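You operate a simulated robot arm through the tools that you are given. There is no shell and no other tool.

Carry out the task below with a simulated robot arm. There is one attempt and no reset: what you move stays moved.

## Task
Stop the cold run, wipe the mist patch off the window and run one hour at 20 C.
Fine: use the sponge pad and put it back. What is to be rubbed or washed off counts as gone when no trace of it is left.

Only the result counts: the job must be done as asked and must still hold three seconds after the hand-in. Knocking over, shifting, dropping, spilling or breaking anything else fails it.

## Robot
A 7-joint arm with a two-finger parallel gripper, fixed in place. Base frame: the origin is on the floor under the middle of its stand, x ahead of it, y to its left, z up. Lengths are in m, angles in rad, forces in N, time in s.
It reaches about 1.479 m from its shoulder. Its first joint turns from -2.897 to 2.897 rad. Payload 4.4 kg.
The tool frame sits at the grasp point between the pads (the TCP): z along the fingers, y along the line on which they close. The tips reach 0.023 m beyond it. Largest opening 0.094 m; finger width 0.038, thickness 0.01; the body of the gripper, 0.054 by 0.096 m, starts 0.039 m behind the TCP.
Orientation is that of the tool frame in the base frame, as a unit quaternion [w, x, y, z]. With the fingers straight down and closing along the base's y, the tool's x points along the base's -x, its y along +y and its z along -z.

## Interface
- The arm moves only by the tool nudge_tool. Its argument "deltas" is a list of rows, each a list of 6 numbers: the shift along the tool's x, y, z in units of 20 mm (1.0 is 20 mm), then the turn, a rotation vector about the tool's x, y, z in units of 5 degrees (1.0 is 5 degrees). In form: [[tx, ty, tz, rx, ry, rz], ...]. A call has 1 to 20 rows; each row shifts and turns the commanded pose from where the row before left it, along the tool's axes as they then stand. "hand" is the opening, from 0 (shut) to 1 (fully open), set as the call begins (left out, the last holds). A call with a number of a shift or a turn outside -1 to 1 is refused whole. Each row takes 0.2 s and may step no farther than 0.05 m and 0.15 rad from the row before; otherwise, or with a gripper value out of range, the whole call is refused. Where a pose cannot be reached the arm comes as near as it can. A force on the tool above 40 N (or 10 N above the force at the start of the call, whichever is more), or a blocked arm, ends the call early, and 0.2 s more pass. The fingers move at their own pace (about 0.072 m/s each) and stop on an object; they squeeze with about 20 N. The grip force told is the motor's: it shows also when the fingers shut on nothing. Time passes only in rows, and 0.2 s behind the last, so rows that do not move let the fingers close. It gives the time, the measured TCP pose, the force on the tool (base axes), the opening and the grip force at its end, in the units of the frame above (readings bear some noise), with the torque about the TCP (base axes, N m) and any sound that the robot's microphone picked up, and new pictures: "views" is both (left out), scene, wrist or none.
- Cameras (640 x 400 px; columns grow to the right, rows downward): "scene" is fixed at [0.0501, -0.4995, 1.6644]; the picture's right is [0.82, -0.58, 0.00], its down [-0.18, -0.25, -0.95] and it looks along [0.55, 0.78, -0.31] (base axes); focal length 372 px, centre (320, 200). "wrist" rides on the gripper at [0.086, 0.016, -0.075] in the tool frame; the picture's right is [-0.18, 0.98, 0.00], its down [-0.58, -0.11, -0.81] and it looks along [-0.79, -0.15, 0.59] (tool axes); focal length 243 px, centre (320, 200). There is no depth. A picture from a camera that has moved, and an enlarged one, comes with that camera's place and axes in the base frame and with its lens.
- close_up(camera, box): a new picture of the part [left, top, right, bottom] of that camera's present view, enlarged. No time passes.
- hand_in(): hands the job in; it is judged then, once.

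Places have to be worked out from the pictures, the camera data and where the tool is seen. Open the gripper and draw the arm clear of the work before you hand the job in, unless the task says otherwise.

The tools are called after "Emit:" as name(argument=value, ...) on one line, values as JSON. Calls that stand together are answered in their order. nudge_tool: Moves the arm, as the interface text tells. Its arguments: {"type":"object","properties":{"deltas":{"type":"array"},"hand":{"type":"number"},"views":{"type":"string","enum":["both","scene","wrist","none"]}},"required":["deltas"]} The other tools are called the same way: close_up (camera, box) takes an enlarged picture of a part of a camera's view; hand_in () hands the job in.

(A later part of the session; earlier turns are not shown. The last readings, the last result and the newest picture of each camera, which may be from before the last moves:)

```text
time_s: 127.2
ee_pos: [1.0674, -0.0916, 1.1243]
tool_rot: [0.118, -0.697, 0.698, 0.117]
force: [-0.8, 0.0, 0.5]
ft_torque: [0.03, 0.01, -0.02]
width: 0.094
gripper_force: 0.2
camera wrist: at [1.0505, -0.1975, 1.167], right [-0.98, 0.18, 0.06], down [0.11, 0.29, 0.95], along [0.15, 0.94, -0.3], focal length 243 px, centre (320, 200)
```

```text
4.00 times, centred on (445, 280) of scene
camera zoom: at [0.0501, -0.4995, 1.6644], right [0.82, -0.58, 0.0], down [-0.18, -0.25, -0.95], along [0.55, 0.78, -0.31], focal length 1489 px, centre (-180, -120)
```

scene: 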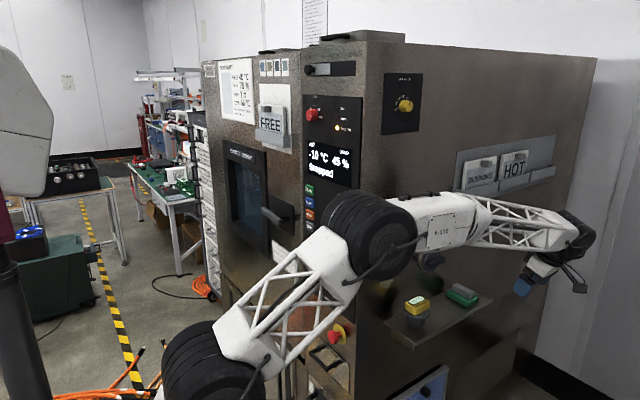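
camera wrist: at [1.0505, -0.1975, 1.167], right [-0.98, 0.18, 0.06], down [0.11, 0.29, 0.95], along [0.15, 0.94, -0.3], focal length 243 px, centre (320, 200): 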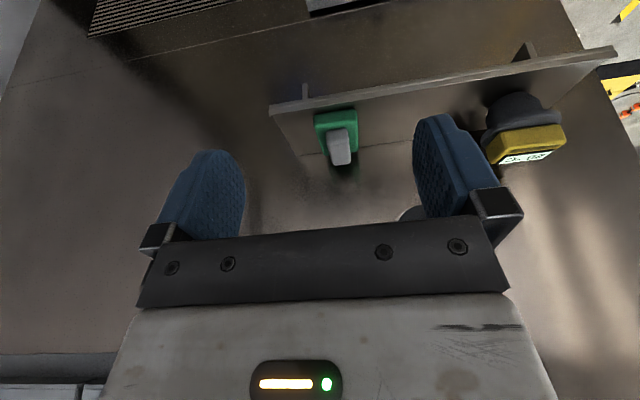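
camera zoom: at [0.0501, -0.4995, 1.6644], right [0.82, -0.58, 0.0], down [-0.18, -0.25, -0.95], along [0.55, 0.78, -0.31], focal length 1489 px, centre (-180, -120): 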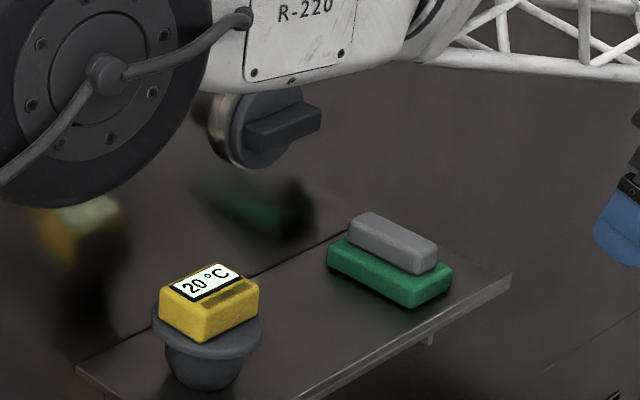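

The pad is back on the shelf exactly as before. Now I'll withdraw to the front of the robot to set the knobs.

Emit:
nudge_tool(deltas=[[-0.3277, 1, -0.9446, 0, 0, 0], [-0.3277, 1, -0.9446, 0, 0, 0], [-0.3277, 1, -0.9446, 0, 0, 0], [-0.3277, 1, -0.9446, 0, 0, 0], [-0.3277, 1, -0.9446, 0, 0, 0], [-0.3277, 1, -0.9446, 0, 0, 0], [-0.3277, 1, -0.9446, 0, 0, 0], [-0.3277, 1, -0.9446, 0, 0, 0], [-0.3277, 1, -0.9446, 0, 0, 0], [-0.3277, 1, -0.9446, 0, 0, 0], [-0.3277, 1, -0.9446, 0, 0, 0], [-0.3277, 1, -0.9446, 0, 0, 0], [-0.3277, 1, -0.9446, 0, 0, 0], [0, 1, 0, 0, 0, 0], [0, 1, 0, 0, 0, 0], [0, 1, 0, 0, 0, 0], [0, 1, 0, 0, 0, 0], [0, 1, 0, 0, 0, 0], [0, 1, 0, 0, 0, 0], [0, 1, 0, 0, 0, 0]], views="none")

Emit:
nudge_tool(deltas=[[0, 1, 0, 0, 0, 0], [0, 1, 0, 0, 0, 0], [0, 1, 0, 0, 0, 0], [0, 1, 0, 0, 0, 0], [0, 1, 0, 0, 0, 0], [0, 1, 0, 0, 0, 0], [0, 1, 0, 0, 0, 0], [0, 1, 0, 0, 0, 0], [0, 1, 0, 0, 0, 0], [0, 1, 0, 0, 0, 0], [0, 1, 0, 0, 0, 0], [0, 1, 0, 0, 0, 0], [0, 1, 0, 0, 0, 0], [0, 0, 0, 0, 1, 0], [0, 0, 0, 0, 1, 0], [0, 0, 0, 0, 1, 0], [0, 0, 0, 0, 0.81, 0], [0, 0, 0, 0, 0, 0]])

```text
time_s: 131.4
ee_pos: [0.6677, -0.0896, 1.3848]
tool_rot: [0.118, -0.697, 0.698, 0.117]
force: [0.2, 0.0, -0.5]
ft_torque: [0.0, 0.02, 0.0]
width: 0.0943
gripper_force: 0.0
```

```text
time_s: 135.2
ee_pos: [0.4073, -0.0906, 1.385]
tool_rot: [-0.001, -0.707, 0.707, 0.0]
force: [0.1, 0.8, 0.2]
ft_torque: [-0.04, 0.0, 0.03]
width: 0.0935
gripper_force: 0.1
camera wrist: at [0.3899, -0.1765, 1.4603], right [-0.98, 0.19, 0.0], down [0.11, 0.58, 0.81], along [0.15, 0.79, -0.59], focal length 243 px, centre (320, 200)
```

scene: 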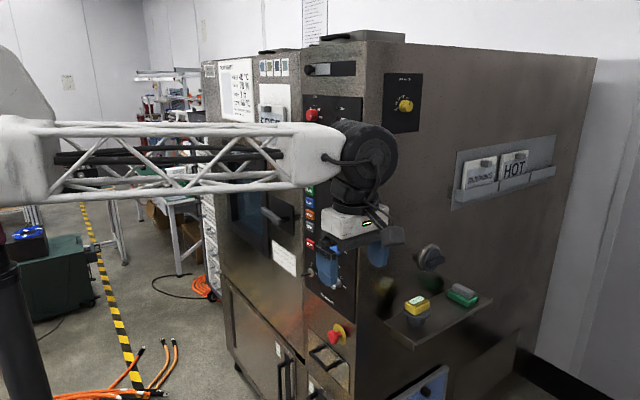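
wrist: 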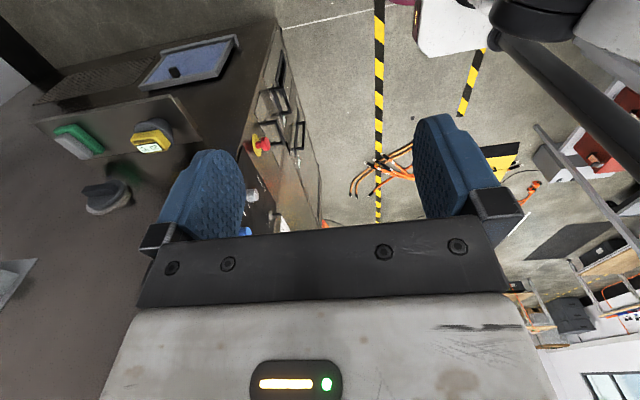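

Now I'll rotate to point at the panel (+x) while moving to y≈0.27, in front of the HEAT knob.

Emit:
nudge_tool(deltas=[[-1, 0, 0, 1, 0, 0], [-1, 0, 0, 1, 0, 0], [-1, 0, 0, 1, 0, 0], [-1, 0, 0, 1, 0, 0], [-1, 0, 0, 1, 0, 0], [-1, 0, 0, 1, 0, 0], [-1, 0, 0, 1, 0, 0], [-1, 0, 0, 1, 0, 0], [-1, 0, 0, 1, 0, 0], [-1, 0, 0, 1, 0, 0], [-1, 0, 0, 1, 0, 0], [-1, 0, 0, 1, 0, 0], [-1, 0, 0, 1, 0, 0], [-1, 0, 0, 1, 0, 0], [-1, 0, 0, 1, 0, 0], [-1, 0, 0, 1, 0, 0], [-1, 0, 0, 1, 0, 0], [-1, 0, 0, 1, 0, 0]])

Emit:
close_up(camera="scene", box=[300, 180, 360, 300])

```text
time_s: 139.0
ee_pos: [0.41, 0.2706, 1.3834]
tool_rot: [-0.501, 0.499, -0.499, 0.501]
force: [0.4, 0.5, 0.0]
ft_torque: [0.02, 0.03, 0.0]
width: 0.094
gripper_force: 0.0
camera wrist: at [0.3337, 0.1832, 1.3679], right [0.0, 0.18, -0.98], down [-0.81, 0.58, 0.11], along [0.59, 0.79, 0.15], focal length 243 px, centre (320, 200)
```

scene: 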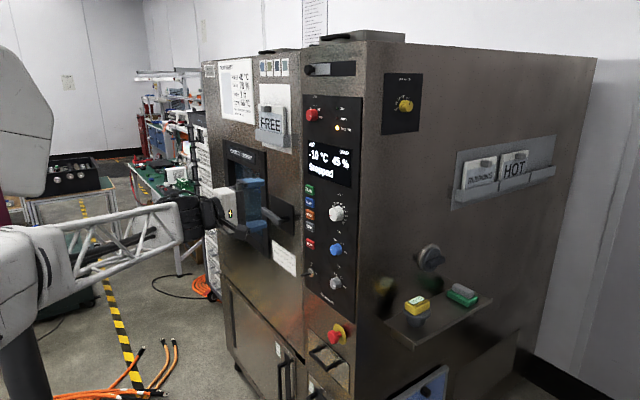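
wrist: 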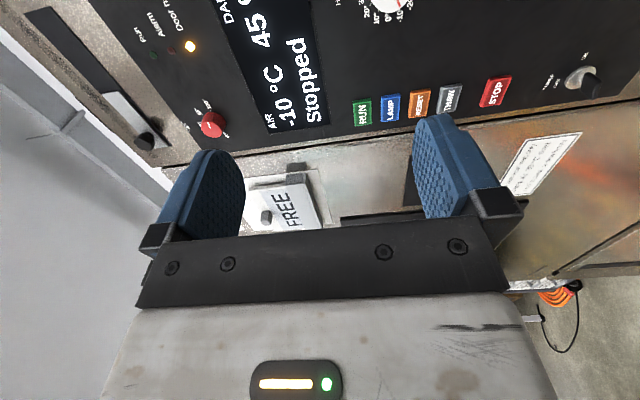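

```text
3.33 times, centred on (330, 240) of scene
camera zoom: at [0.0501, -0.4995, 1.6644], right [0.82, -0.58, 0.0], down [-0.18, -0.25, -0.95], along [0.55, 0.78, -0.31], focal length 1241 px, centre (287, 67)
```

zoom: 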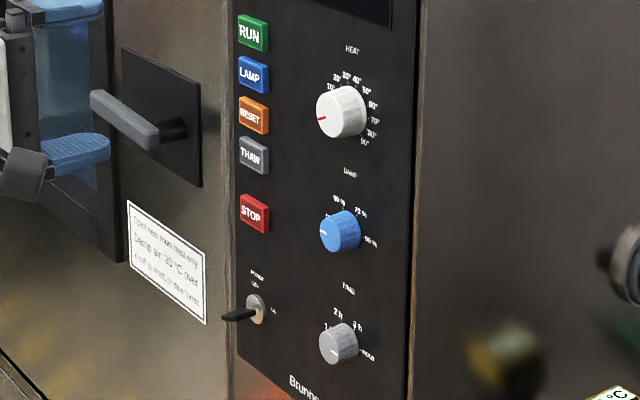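

I'll shift a bit to -y and down so the HEAT knob and its scale come fully into the wrist view.

Emit:
nudge_tool(deltas=[[1, 1, 0, 0, 0, 0], [1, 1, 0, 0, 0, 0], [1, 1, 0, 0, 0, 0], [1, 1, 0, 0, 0, 0], [1, 1, 0, 0, 0, 0]])

Emit:
close_up(camera="wrist", box=[250, 0, 570, 180])

```text
time_s: 140.2
ee_pos: [0.4087, 0.169, 1.2815]
tool_rot: [-0.5, 0.499, -0.5, 0.501]
force: [1.2, 0.1, -0.2]
ft_torque: [0.0, 0.02, 0.05]
width: 0.0939
gripper_force: 0.1
camera wrist: at [0.3322, 0.0813, 1.2668], right [0.0, 0.18, -0.98], down [-0.81, 0.58, 0.11], along [0.59, 0.79, 0.15], focal length 243 px, centre (320, 200)
```

scene: 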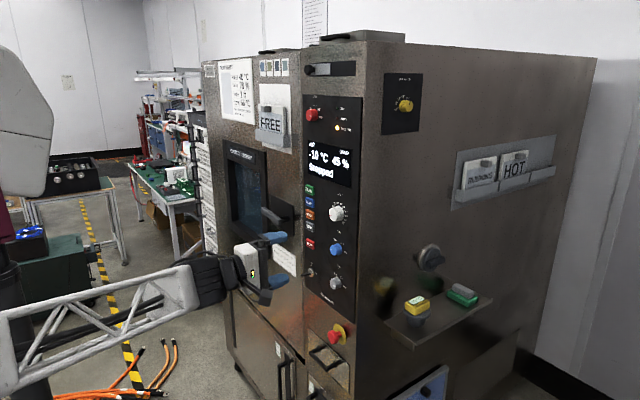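
wrist: 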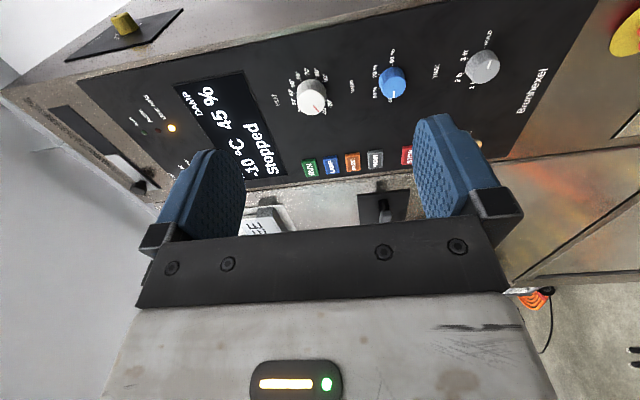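

```text
2.00 times, centred on (410, 90) of wrist
camera zoom: at [0.3322, 0.0813, 1.2668], right [0.0, 0.18, -0.98], down [-0.81, 0.58, 0.11], along [0.59, 0.79, 0.15], focal length 485 px, centre (140, 420)
```

zoom: 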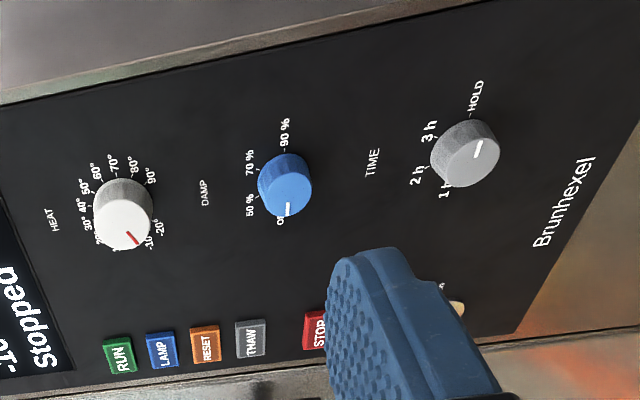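

All three knobs are in view. Zooming in on HEAT and TIME for exact positions and scale angles.

Emit:
close_up(camera="wrist", box=[270, 60, 350, 130])

Emit:
close_up(camera="wrist", box=[440, 30, 520, 100])

Emit:
close_up(camera="scene", box=[315, 190, 360, 230])

Emit:
close_up(camera="scene", box=[315, 260, 360, 300])

```text
5.71 times, centred on (310, 95) of wrist
camera zoom: at [0.3322, 0.0813, 1.2668], right [0.0, 0.18, -0.98], down [-0.81, 0.58, 0.11], along [0.59, 0.79, 0.15], focal length 1386 px, centre (377, 800)
```

zoom: 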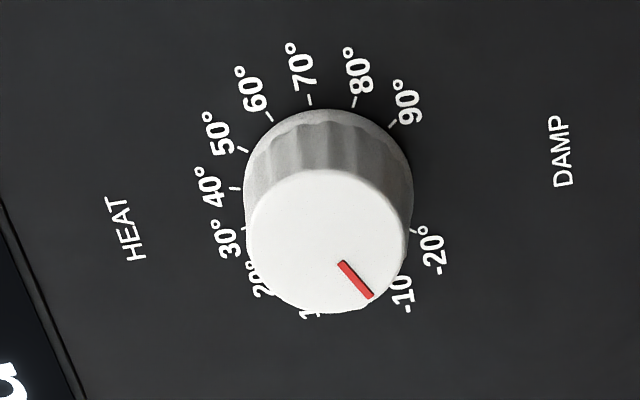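

```text
5.71 times, centred on (480, 65) of wrist
camera zoom: at [0.3322, 0.0813, 1.2668], right [0.0, 0.18, -0.98], down [-0.81, 0.58, 0.11], along [0.59, 0.79, 0.15], focal length 1386 px, centre (-594, 971)
```

zoom: 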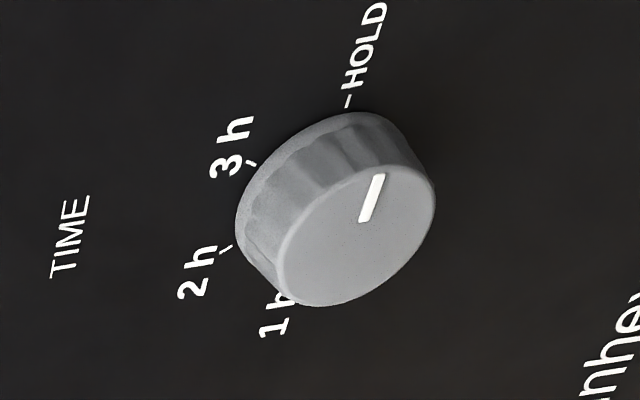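

```text
10.00 times, centred on (338, 210) of scene
camera zoom: at [0.0501, -0.4995, 1.6644], right [0.82, -0.58, 0.0], down [-0.18, -0.25, -0.95], along [0.55, 0.78, -0.31], focal length 3722 px, centre (145, 100)
```

zoom: 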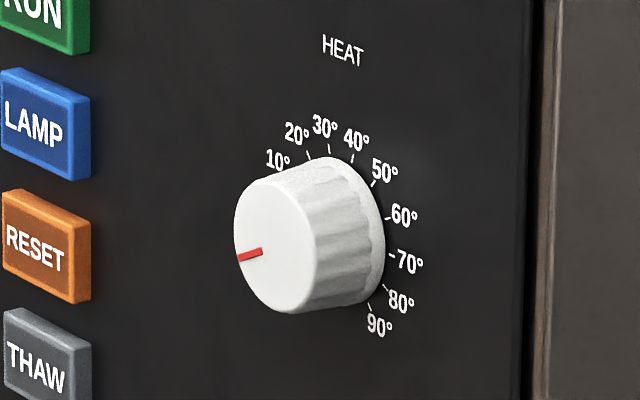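

```text
10.00 times, centred on (338, 280) of scene
camera zoom: at [0.0501, -0.4995, 1.6644], right [0.82, -0.58, 0.0], down [-0.18, -0.25, -0.95], along [0.55, 0.78, -0.31], focal length 3722 px, centre (145, -600)
```

zoom: 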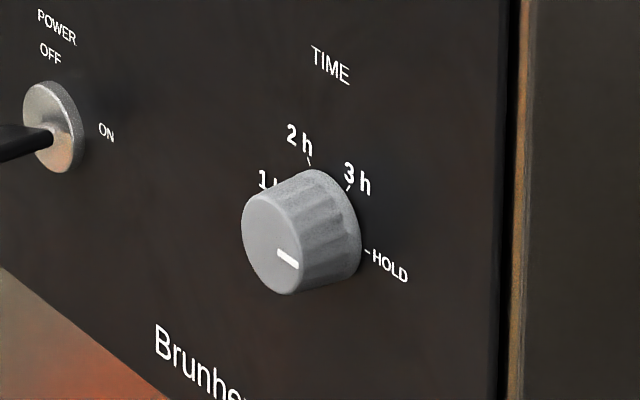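

From the ticks: HEAT centre is at (y 0.264, z 1.314) with 26.3° per 10 °C step, so -10 → 20 needs about +79° clockwise. TIME centre is at (0.264, 1.093), with 1 h at -90° and HOLD at +90°. I'll approach the HEAT knob first.

Emit:
nudge_tool(deltas=[[-0.95, -0.325, 0, 0, 0, 0], [-0.95, -0.325, 0, 0, 0, 0], [-0.95, -0.325, 0, 0, 0, 0], [-0.95, -0.325, 0, 0, 0, 0], [-0.95, -0.325, 0, 0, 0, 0], [0, 0, 1, 0, 0, 0], [0, 0, 1, 0, 0, 0], [0, 0, 1, 0, 0, 0], [0, 0, 1, 0, 0, 0], [0, 0, 1, 0, 0, 0], [0, 0, 1, 0, 0, 0], [0, 0, 1, 0, 0, 0], [0, 0, 1, 0, 0, 0]])

Emit:
close_up(camera="wrist", box=[200, 0, 480, 200])

```text
time_s: 143.0
ee_pos: [0.5697, 0.2631, 1.3174]
tool_rot: [0.5, -0.499, 0.501, -0.5]
force: [0.6, 0.6, 0.1]
ft_torque: [0.0, 0.01, 0.0]
width: 0.0939
gripper_force: 0.1
camera wrist: at [0.4924, 0.1776, 1.3027], right [0.0, 0.19, -0.98], down [-0.81, 0.58, 0.11], along [0.59, 0.79, 0.15], focal length 243 px, centre (320, 200)
```

scene: 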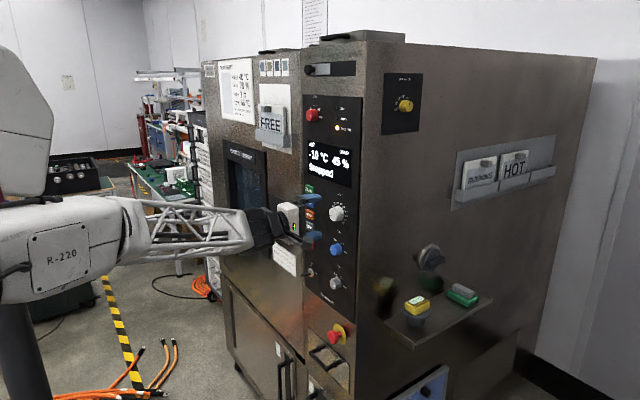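
wrist: 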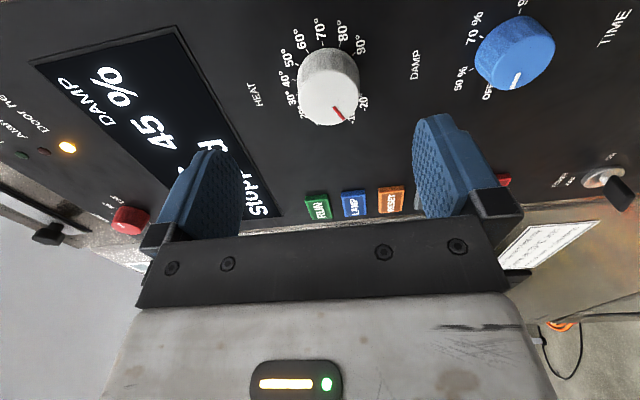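

```text
2.00 times, centred on (340, 100) of wrist
camera zoom: at [0.4924, 0.1776, 1.3027], right [0.0, 0.19, -0.98], down [-0.81, 0.58, 0.11], along [0.59, 0.79, 0.15], focal length 485 px, centre (280, 400)
```

zoom: 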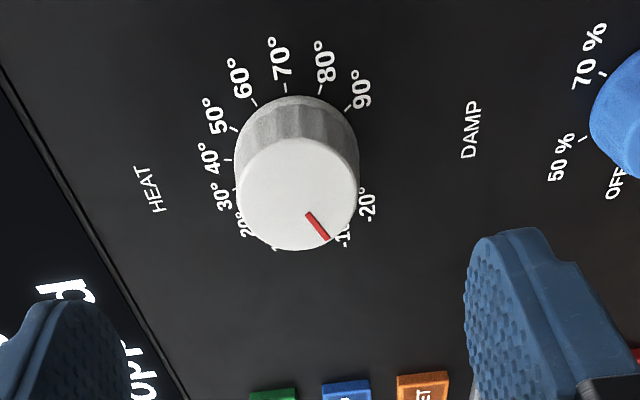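

Refined: knob centre (0.2637, 1.314), face at x≈0.638, panel at x≈0.657. I'll correct z by -3 mm and advance so the fingertips straddle the knob, a few millimetres short of the panel.

Emit:
nudge_tool(deltas=[[-0.03, 0.17, 0.5, 0, 0, 0], [0, 0, 1, 0, 0, 0], [0, 0, 1, 0, 0, 0], [0, 0, 0.4, 0, 0, 0], [0, 0, 0, 0, 0, 0]])

Emit:
close_up(camera="wrist", box=[160, 30, 520, 240])

```text
time_s: 144.2
ee_pos: [0.624, 0.2647, 1.3135]
tool_rot: [-0.5, 0.5, -0.5, 0.5]
force: [-0.9, 0.3, 1.2]
ft_torque: [0.0, -0.02, 0.0]
width: 0.094
gripper_force: 0.1
camera wrist: at [0.5488, 0.1779, 1.2972], right [0.0, 0.18, -0.98], down [-0.81, 0.58, 0.11], along [0.59, 0.79, 0.15], focal length 243 px, centre (320, 200)
```

scene: 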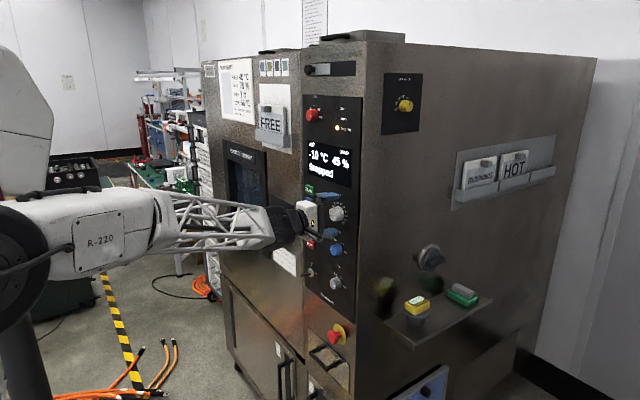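
wrist: 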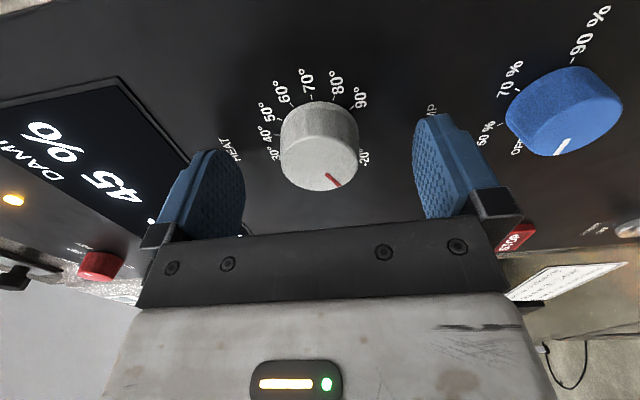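

```text
1.78 times, centred on (340, 135) of wrist
camera zoom: at [0.5488, 0.1779, 1.2972], right [0.0, 0.18, -0.98], down [-0.81, 0.58, 0.11], along [0.59, 0.79, 0.15], focal length 431 px, centre (284, 316)
```

zoom: 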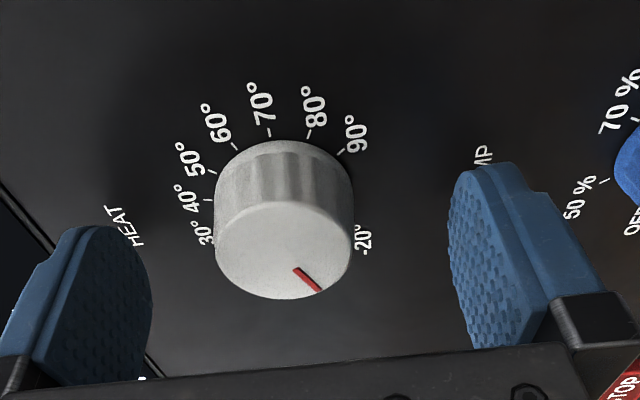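

Fingers straddle the knob symmetrically. Advancing 4 mm more and closing on it.

Emit:
nudge_tool(deltas=[[0, 0, 0.2, 0, 0, 0]], views="none")

Emit:
nudge_tool(deltas=[[0, 0, 0, 0, 0, 0], [0, 0, 0, 0, 0, 0], [0, 0, 0, 0, 0, 0], [0, 0, 0, 0, 0, 0]], hand=0)

Emit:
close_up(camera="wrist", box=[160, 30, 520, 240])

```text
time_s: 144.6
ee_pos: [0.6289, 0.2649, 1.3132]
tool_rot: [-0.5, 0.499, -0.5, 0.501]
force: [-0.3, 0.9, 0.2]
ft_torque: [0.0, 0.0, -0.01]
width: 0.0939
gripper_force: 0.1
```

```text
time_s: 145.6
ee_pos: [0.6292, 0.266, 1.3128]
tool_rot: [-0.499, 0.499, -0.5, 0.501]
force: [-1.2, -0.8, -4.1]
ft_torque: [0.0, 0.16, -0.02]
width: 0.0389
gripper_force: 44.6
camera wrist: at [0.5532, 0.1784, 1.2969], right [0.0, 0.18, -0.98], down [-0.81, 0.58, 0.11], along [0.59, 0.79, 0.15], focal length 243 px, centre (320, 200)
```

scene: 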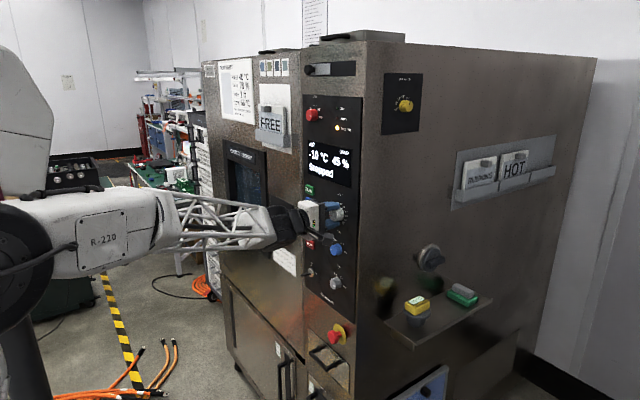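
wrist: 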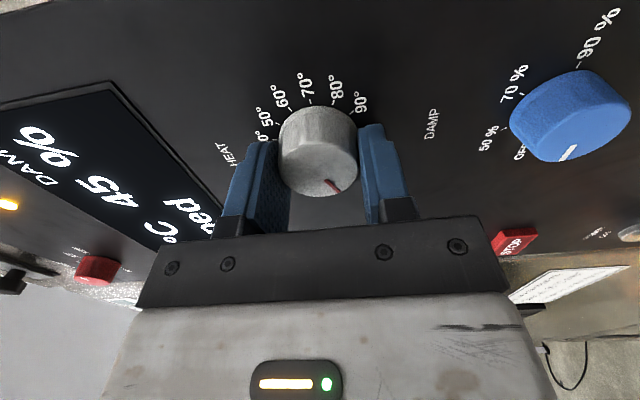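

```text
1.78 times, centred on (340, 135) of wrist
camera zoom: at [0.5532, 0.1784, 1.2969], right [0.0, 0.18, -0.98], down [-0.81, 0.58, 0.11], along [0.59, 0.79, 0.15], focal length 431 px, centre (284, 316)
```

zoom: 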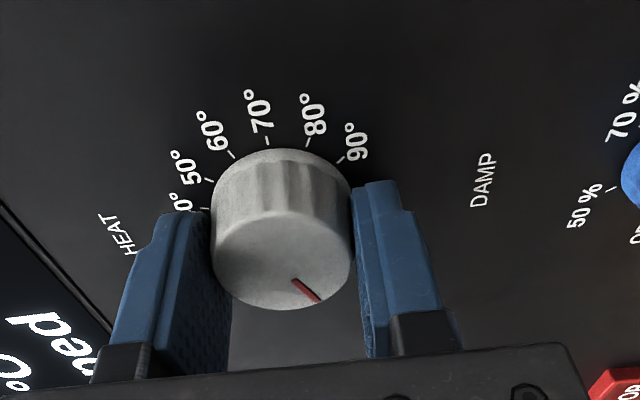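

Gripped at 0.039 m with small side forces. I'll turn clockwise by 15° first and check that the pointer follows.

Emit:
nudge_tool(deltas=[[0, 0, 0, 0, 0, 1], [0, 0, 0, 0, 0, 1], [0, 0, 0, 0, 0, 1]])

Emit:
close_up(camera="wrist", box=[160, 30, 520, 240])

Emit:
close_up(camera="scene", box=[295, 90, 375, 240])

```text
time_s: 146.2
ee_pos: [0.6292, 0.2646, 1.3124]
tool_rot: [0.543, -0.452, 0.544, -0.452]
force: [-16.9, -6.1, -0.9]
ft_torque: [0.02, 0.05, -0.32]
width: 0.0395
gripper_force: 45.1
stopped in row 3: the force on the tool passed its limit at 43 N (the readings are from after the stop); the commanded pose is now the measured one
camera wrist: at [0.5533, 0.1827, 1.2821], right [0.0, 0.36, -0.93], down [-0.81, 0.55, 0.21], along [0.59, 0.75, 0.29], focal length 243 px, centre (320, 200)
```

scene: 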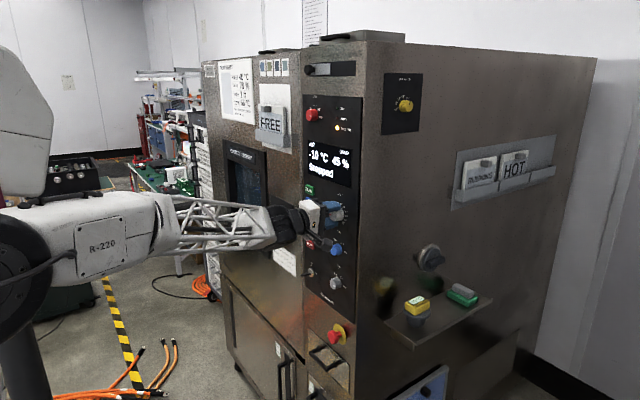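
wrist: 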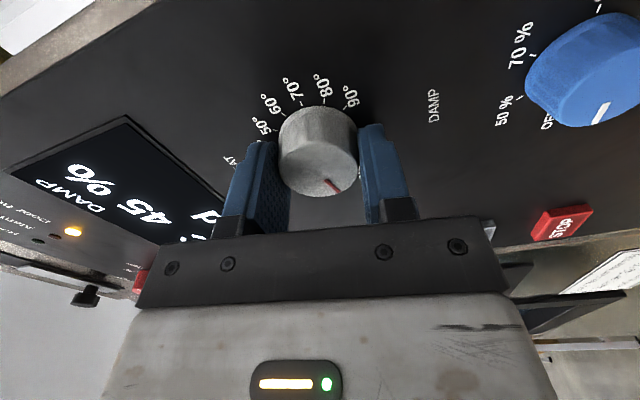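

```text
1.78 times, centred on (340, 135) of wrist
camera zoom: at [0.5533, 0.1827, 1.2821], right [0.0, 0.36, -0.93], down [-0.81, 0.55, 0.21], along [0.59, 0.75, 0.29], focal length 431 px, centre (284, 316)
```

zoom: 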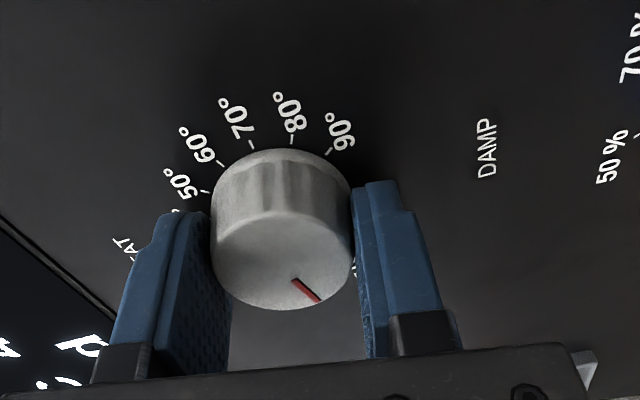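

```text
2.67 times, centred on (335, 165) of scene
camera zoom: at [0.0501, -0.4995, 1.6644], right [0.82, -0.58, 0.0], down [-0.18, -0.25, -0.95], along [0.55, 0.78, -0.31], focal length 992 px, centre (280, 293)
```

zoom: 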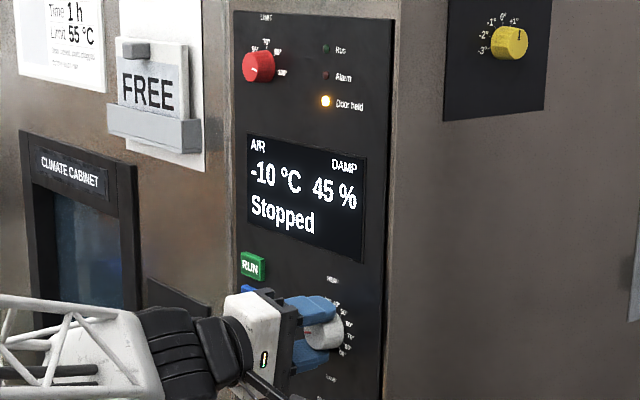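

The pointer followed the gripper (about 10°), then side force stopped it. I'll ease back 1 mm, nudge 1 mm to -y for centring, and continue in smaller steps.

Emit:
nudge_tool(deltas=[[0.05, -0.01, -0.05, 0, 0, 0], [0, 0, 0, 0, 0, 0.5], [0, 0, 0, 0, 0, 0.5], [0, 0, 0, 0, 0, 0.5], [0, 0, 0, 0, 0, 0.5]], views="none")

```text
time_s: 147.4
ee_pos: [0.6287, 0.2652, 1.3122]
tool_rot: [0.58, -0.402, 0.582, -0.404]
force: [26.3, 18.6, 11.3]
ft_torque: [0.03, -0.19, 0.63]
width: 0.039
gripper_force: 45.2
```

The knob turns along (about 20° so far). The readings show I over-corrected, so I'll relax back toward the force-free position and keep turning.

Emit:
nudge_tool(deltas=[[-0.053, -0.012, 0.05, 0, 0, 0]], views="none")

Emit:
nudge_tool(deltas=[[0, 0, 0, 0, 0, 0.5], [0, 0, 0, 0, 0, 0.5], [0, 0, 0, 0, 0, 0.5]], views="none")

```text
time_s: 147.8
ee_pos: [0.6283, 0.2652, 1.3125]
tool_rot: [0.579, -0.403, 0.583, -0.403]
force: [-40.9, -10.9, -3.2]
ft_torque: [0.0, 0.0, -0.17]
width: 0.0393
gripper_force: 44.6
```

```text
time_s: 148.6
ee_pos: [0.6299, 0.2647, 1.3133]
tool_rot: [0.605, -0.363, 0.607, -0.364]
force: [-38.1, -26.3, -3.5]
ft_torque: [-0.04, 0.23, -0.89]
width: 0.0395
gripper_force: 44.9
```

Emit:
nudge_tool(deltas=[[0.031, -0.0165, -0.03, 0, 0, 0]], views="none")

Emit:
nudge_tool(deltas=[[0, 0, 0, 0, 0, 0.5], [0, 0, 0, 0, 0, 0.5], [0, 0, 0, 0, 0, 0.5]], views="none")

```text
time_s: 149.0
ee_pos: [0.6298, 0.2641, 1.3141]
tool_rot: [0.605, -0.364, 0.607, -0.364]
force: [0.2, -9.3, -1.3]
ft_torque: [-0.04, 0.03, -0.67]
width: 0.0392
gripper_force: 45.0
```

```text
time_s: 149.8
ee_pos: [0.6298, 0.2645, 1.3131]
tool_rot: [0.628, -0.322, 0.629, -0.325]
force: [26.7, -18.2, 3.3]
ft_torque: [-0.04, -0.3, -0.2]
width: 0.039
gripper_force: 44.5
```

Emit:
nudge_tool(deltas=[[0.02, -0.0145, 0.02, 0, 0, 0], [0, 0, 0, 0, 0, 0.5], [0, 0, 0, 0, 0, 0.5], [0, 0, 0, 0, 0, 0.5]], views="wrist")

Emit:
close_up(camera="wrist", box=[160, 30, 520, 240])

```text
time_s: 150.8
ee_pos: [0.6292, 0.263, 1.3144]
tool_rot: [0.648, -0.282, 0.649, -0.281]
force: [-9.1, -7.8, 16.8]
ft_torque: [-0.05, -0.34, -0.42]
width: 0.039
gripper_force: 44.7
camera wrist: at [0.5534, 0.2119, 1.2443], right [0.0, 0.81, -0.59], down [-0.81, 0.35, 0.48], along [0.59, 0.48, 0.65], focal length 243 px, centre (320, 200)
```

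wrist: 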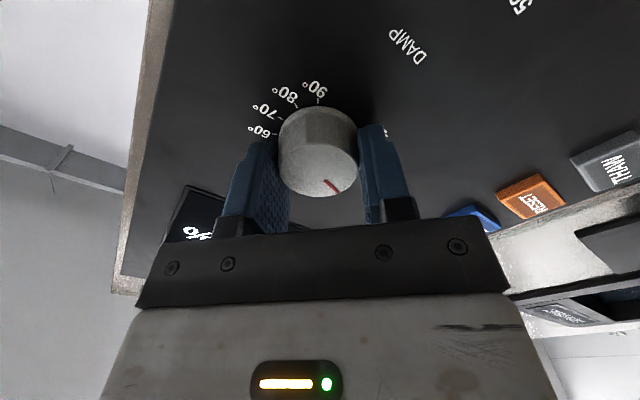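

```text
1.78 times, centred on (340, 135) of wrist
camera zoom: at [0.5534, 0.2119, 1.2443], right [0.0, 0.81, -0.59], down [-0.81, 0.35, 0.48], along [0.59, 0.48, 0.65], focal length 431 px, centre (284, 316)
```

zoom: 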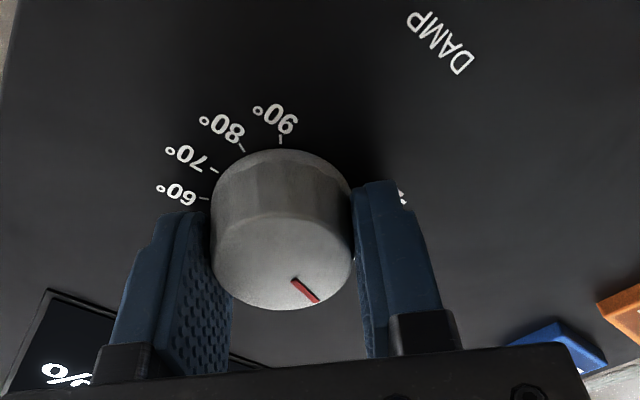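

The pointer is still fixed relative to the fingers, so there is no slip: 43° done. Continuing with small force corrections.

Emit:
nudge_tool(deltas=[[-0.01, -0.025, -0.005, 0, 0, 0], [0, 0, 0, 0, 0, 0.5], [0, 0, 0, 0, 0, 0.5], [0, 0, 0, 0, 0, 0.5]], views="none")

```text
time_s: 151.8
ee_pos: [0.6296, 0.2637, 1.3148]
tool_rot: [0.665, -0.239, 0.666, -0.238]
force: [-19.8, -14.2, 16.0]
ft_torque: [-0.06, -0.25, -0.49]
width: 0.0389
gripper_force: 45.2
```

Emit:
nudge_tool(deltas=[[-0.0066, -0.031, -0.015, 0, 0, 0], [0, 0, 0, 0, 0, 0.5], [0, 0, 0, 0, 0, 0.5], [0, 0, 0, 0, 0, 0.5]], views="none")

```text
time_s: 152.8
ee_pos: [0.6289, 0.2638, 1.314]
tool_rot: [0.679, -0.195, 0.68, -0.195]
force: [16.8, 6.2, 17.3]
ft_torque: [-0.03, -0.37, 0.09]
width: 0.0394
gripper_force: 44.8
```

Emit:
nudge_tool(deltas=[[-0.025, -0.007, 0.012, 0, 0, 0], [0, 0, 0, 0, 0, 0.5], [0, 0, 0, 0, 0, 0.5], [0, 0, 0, 0, 0, 0.5]], views="none")

```text
time_s: 153.8
ee_pos: [0.6293, 0.2633, 1.3147]
tool_rot: [0.691, -0.149, 0.692, -0.15]
force: [-34.3, -9.5, 7.9]
ft_torque: [-0.05, -0.37, -0.16]
width: 0.0395
gripper_force: 44.6
```

Emit:
nudge_tool(deltas=[[-0.004, -0.0155, -0.022, 0, 0, 0], [0, 0, 0, 0, 0, 0.5], [0, 0, 0, 0, 0, 0.5], [0, 0, 0, 0, 0, 0.5]], views="none")

```text
time_s: 154.8
ee_pos: [0.6284, 0.2633, 1.3158]
tool_rot: [0.699, -0.102, 0.7, -0.105]
force: [8.4, -11.5, 17.0]
ft_torque: [-0.02, -0.64, -0.2]
width: 0.0392
gripper_force: 44.8
```

At 73° now. Finishing to 79°.

Emit:
nudge_tool(deltas=[[-0.02, -0.022, 0.005, 0, 0, 0], [0, 0, 0, 0, 0, 0.5], [0, 0, 0, 0, 0, 0.5], [0, 0, 0, 0, 0, 0.16]])

Emit:
close_up(camera="scene", box=[300, 130, 370, 240])

Emit:
close_up(camera="wrist", box=[160, 30, 520, 240])

```text
time_s: 155.8
ee_pos: [0.6289, 0.2626, 1.3149]
tool_rot: [0.703, -0.068, 0.704, -0.069]
force: [28.1, -10.3, 14.0]
ft_torque: [-0.06, -0.36, -0.1]
width: 0.0392
gripper_force: 45.1
camera wrist: at [0.5531, 0.2615, 1.2282], right [0.0, 1.0, -0.01], down [-0.81, 0.01, 0.59], along [0.59, 0.01, 0.81], focal length 243 px, centre (320, 200)
```

scene: 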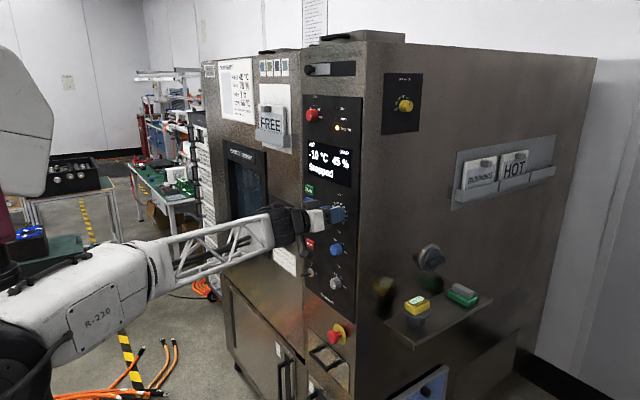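
wrist: 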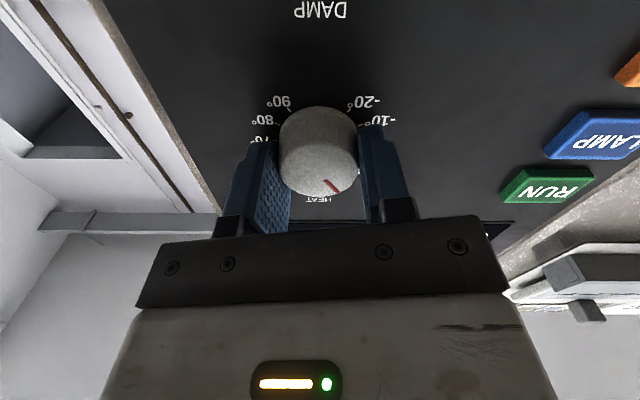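

```text
3.64 times, centred on (335, 185) of scene
camera zoom: at [0.0501, -0.4995, 1.6644], right [0.82, -0.58, 0.0], down [-0.18, -0.25, -0.95], along [0.55, 0.78, -0.31], focal length 1353 px, centre (266, 254)
```

zoom: 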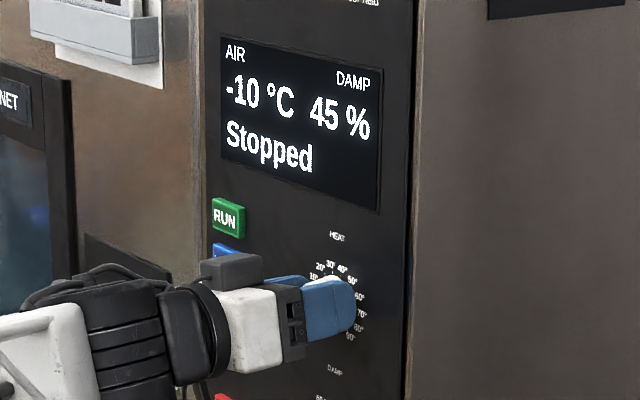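

```text
1.78 times, centred on (340, 135) of wrist
camera zoom: at [0.5531, 0.2615, 1.2282], right [0.0, 1.0, -0.01], down [-0.81, 0.01, 0.59], along [0.59, 0.01, 0.81], focal length 431 px, centre (284, 316)
```

zoom: 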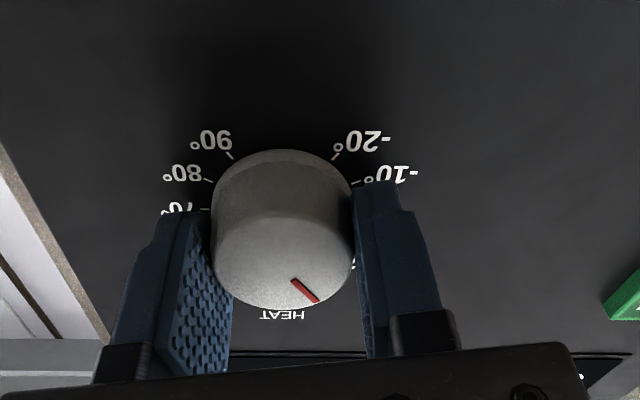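

78.9° turned. I'll relieve the residual forces, open the fingers and back away to read the pointer.

Emit:
nudge_tool(deltas=[[-0.017, -0.016, 0.02, 0, 0, 0]], views="none")

Emit:
nudge_tool(deltas=[[0, 0, 0, 0, 0, 0], [0, 0, 0, 0, 0, 0], [0, 0, 0, 0, 0, 0], [0, 0, 0, 0, 0, 0], [0, 0, -0.5, 0, 0, 0], [0, 0, -1, 0, 0, 0], [0, 0, -1, 0, 0, 0], [0, 0, -1, 0, 0, 0], [0, 0, -1, 0, 0, 0], [0, 0, -1, 0, 0, 0]], hand=1)

Emit:
close_up(camera="scene", box=[315, 190, 360, 230])

Emit:
close_up(camera="wrist", box=[200, 0, 480, 200])

```text
time_s: 156.2
ee_pos: [0.6286, 0.2611, 1.3148]
tool_rot: [0.703, -0.069, 0.704, -0.07]
force: [-5.2, -17.5, 4.9]
ft_torque: [-0.08, -0.24, -0.52]
width: 0.039
gripper_force: 45.3
```

```text
time_s: 158.4
ee_pos: [0.5194, 0.2604, 1.3133]
tool_rot: [0.703, -0.068, 0.704, -0.069]
force: [-0.5, -1.0, -0.2]
ft_torque: [0.04, -0.03, 0.02]
width: 0.0941
gripper_force: 0.1
camera wrist: at [0.443, 0.2598, 1.2267], right [0.0, 1.0, -0.01], down [-0.81, 0.01, 0.59], along [0.59, 0.01, 0.81], focal length 243 px, centre (320, 200)
```

scene: 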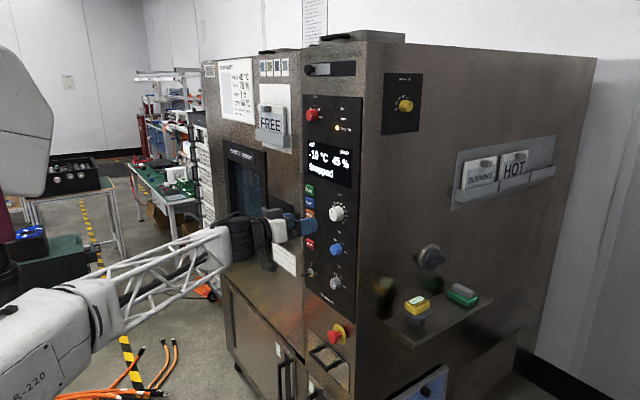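
wrist: 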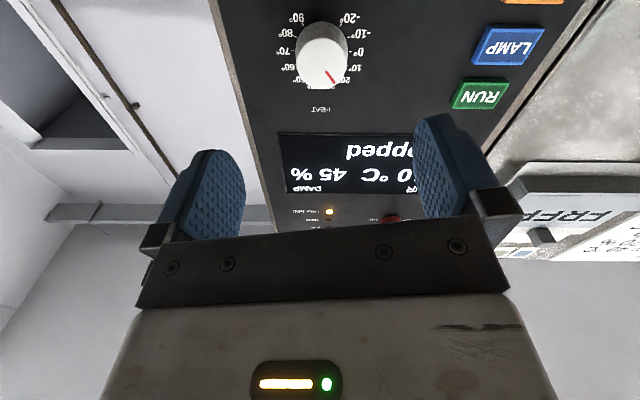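

```text
10.00 times, centred on (338, 210) of scene
camera zoom: at [0.0501, -0.4995, 1.6644], right [0.82, -0.58, 0.0], down [-0.18, -0.25, -0.95], along [0.55, 0.78, -0.31], focal length 3722 px, centre (145, 100)
```

zoom: 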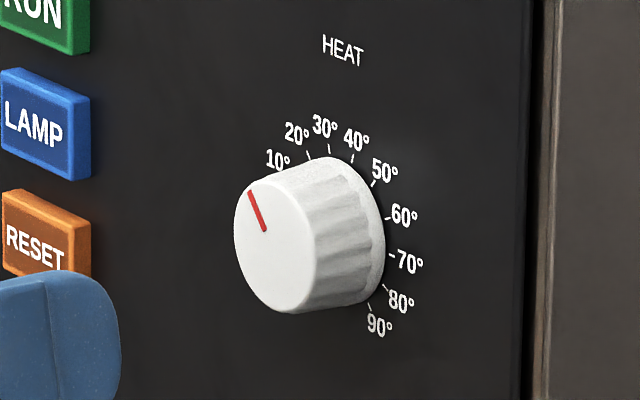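

```text
2.00 times, centred on (340, 100) of wrist
camera zoom: at [0.443, 0.2598, 1.2267], right [0.0, 1.0, -0.01], down [-0.81, 0.01, 0.59], along [0.59, 0.01, 0.81], focal length 485 px, centre (280, 400)
```

zoom: 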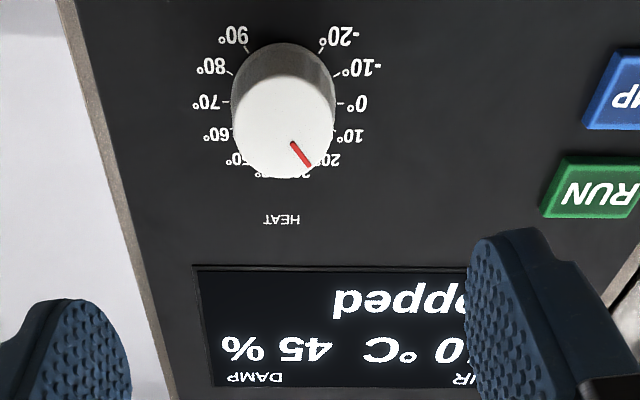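

The pointer looks to be at about 20°. I'll zoom tightly to measure it accurately against the ticks.

Emit:
close_up(camera="wrist", box=[280, 0, 370, 100])

Emit:
close_up(camera="scene", box=[325, 198, 349, 222])

```text
4.00 times, centred on (325, 50) of wrist
camera zoom: at [0.443, 0.2598, 1.2267], right [0.0, 1.0, -0.01], down [-0.81, 0.01, 0.59], along [0.59, 0.01, 0.81], focal length 970 px, centre (300, 800)
```

zoom: 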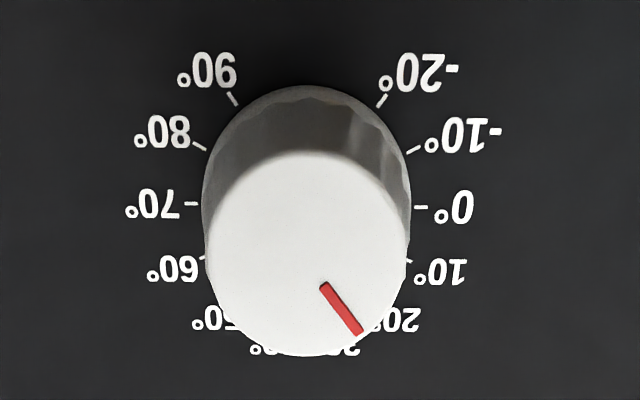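

```text
16.00 times, centred on (337, 210) of scene
camera zoom: at [0.0501, -0.4995, 1.6644], right [0.82, -0.58, 0.0], down [-0.18, -0.25, -0.95], along [0.55, 0.78, -0.31], focal length 5955 px, centre (48, 40)
```

zoom: 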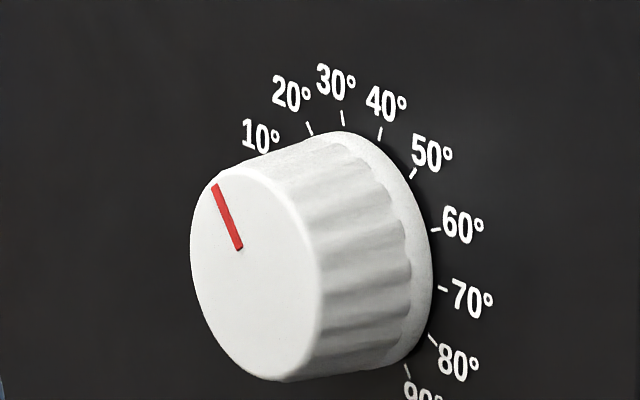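

Both views put the pointer at about -39°, which is the 20° mark (-39.5°). Next is the TIME knob at (0.2636, 1.093), so I'll move down in front of it with the fingers rolled near horizontal.

Emit:
nudge_tool(deltas=[[0, 0, 0, 0, 0, 1], [0, 0, 0, 0, 0, 1], [1, 0.03, 0, 0, 0, 0], [1, 0.03, 0, 0, 0, 0], [1, 0.03, 0, 0, 0, 0], [1, 0.03, 0, 0, 0, 0], [1, 0.03, 0, 0, 0, 0], [1, 0.03, 0, 0, 0, 0], [1, 0.03, 0, 0, 0, 0], [1, 0.03, 0, 0, 0, 0], [1, 0.03, 0, 0, 0, 0], [1, 0.03, 0, 0, 0, 0], [1, 0.03, 0, 0, 0, 0]])

Emit:
close_up(camera="wrist", box=[180, 0, 500, 200])

Emit:
close_up(camera="scene", box=[230, 200, 390, 370])

```text
time_s: 161.2
ee_pos: [0.5184, 0.2635, 1.0938]
tool_rot: [0.707, -0.006, 0.707, -0.009]
force: [-0.5, 0.4, -0.5]
ft_torque: [0.01, 0.02, 0.0]
width: 0.0941
gripper_force: 0.1
camera wrist: at [0.4425, 0.2779, 1.0096], right [0.0, 0.99, 0.16], down [-0.81, -0.1, 0.58], along [0.59, -0.13, 0.8], focal length 243 px, centre (320, 200)
```

scene: 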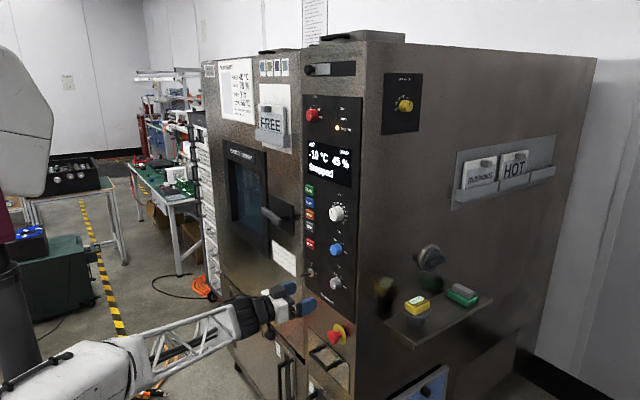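
wrist: 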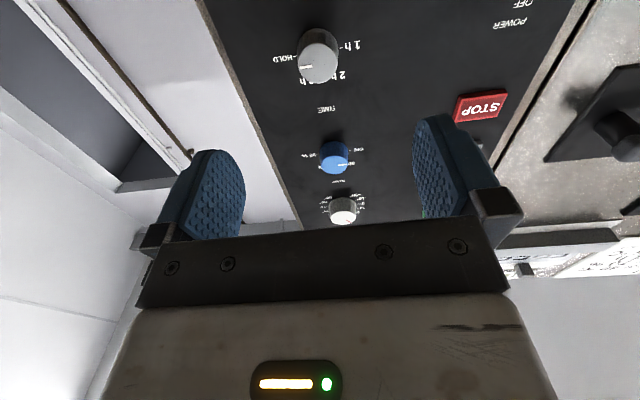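

```text
2.00 times, centred on (340, 100) of wrist
camera zoom: at [0.4425, 0.2779, 1.0096], right [0.0, 0.99, 0.16], down [-0.81, -0.1, 0.58], along [0.59, -0.13, 0.8], focal length 485 px, centre (280, 400)
```

zoom: 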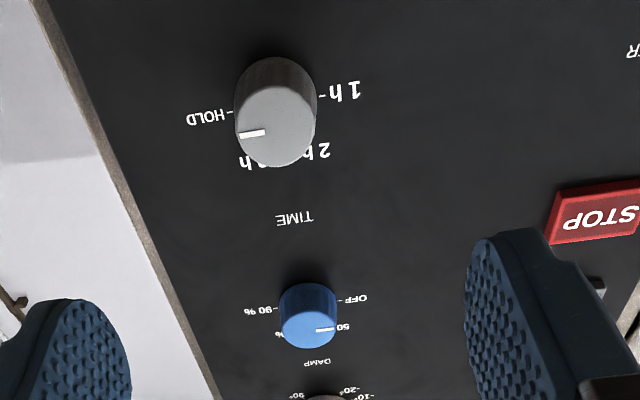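

```text
2.35 times, centred on (310, 285) of scene
camera zoom: at [0.0501, -0.4995, 1.6644], right [0.82, -0.58, 0.0], down [-0.18, -0.25, -0.95], along [0.55, 0.78, -0.31], focal length 876 px, centre (344, 0)
```

zoom: 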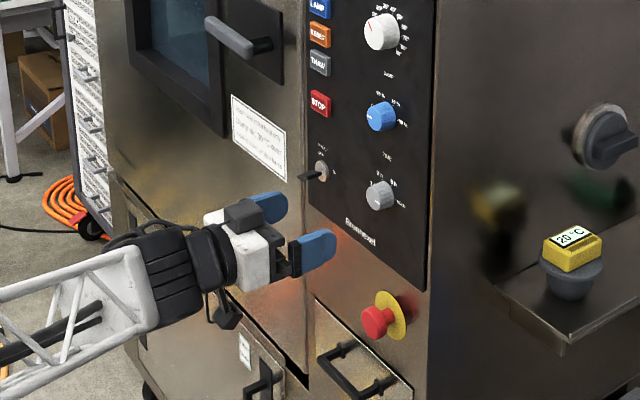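

The TIME knob is ahead; the power lever (y≈0.38) and e-stop (z≈0.93) are clear of the fingers and camera. I'll advance 5 cm and refine the centre.

Emit:
nudge_tool(deltas=[[0, 0, 1, 0, 0, 0], [0, 0, 1, 0, 0, 0], [0, 0, 0.5, 0, 0, 0], [0, 0, 0, 0, 0, 0]], views="wrist")

Emit:
close_up(camera="wrist", box=[240, 20, 420, 140])

```text
time_s: 162.2
ee_pos: [0.5682, 0.2639, 1.0942]
tool_rot: [0.707, -0.007, 0.707, -0.008]
force: [-0.7, -0.9, -0.1]
ft_torque: [0.02, 0.0, -0.02]
width: 0.0938
gripper_force: 0.1
camera wrist: at [0.4935, 0.2785, 1.0087], right [0.0, 0.99, 0.16], down [-0.81, -0.1, 0.58], along [0.59, -0.13, 0.79], focal length 243 px, centre (320, 200)
```

wrist: 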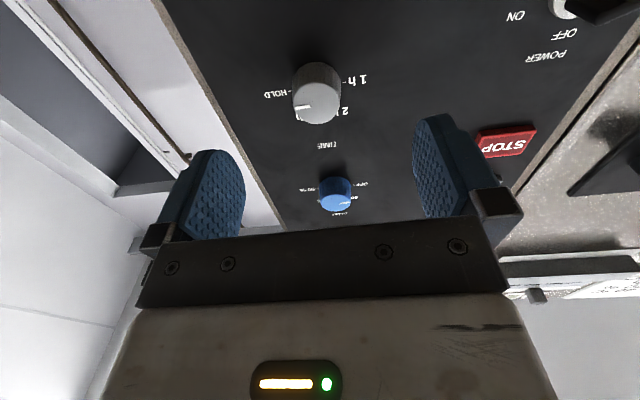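

```text
3.33 times, centred on (330, 80) of wrist
camera zoom: at [0.4935, 0.2785, 1.0087], right [0.0, 0.99, 0.16], down [-0.81, -0.1, 0.58], along [0.59, -0.13, 0.79], focal length 809 px, centre (287, 600)
```

zoom: 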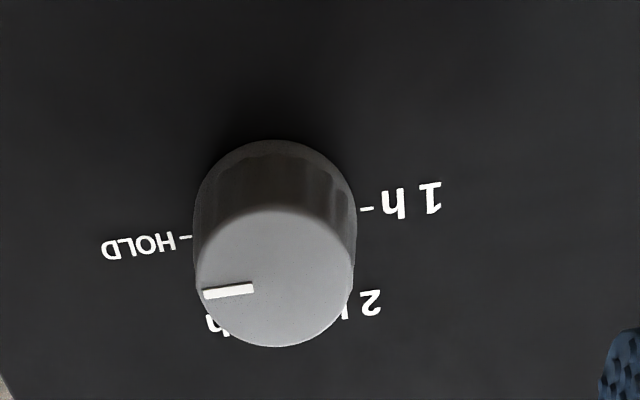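

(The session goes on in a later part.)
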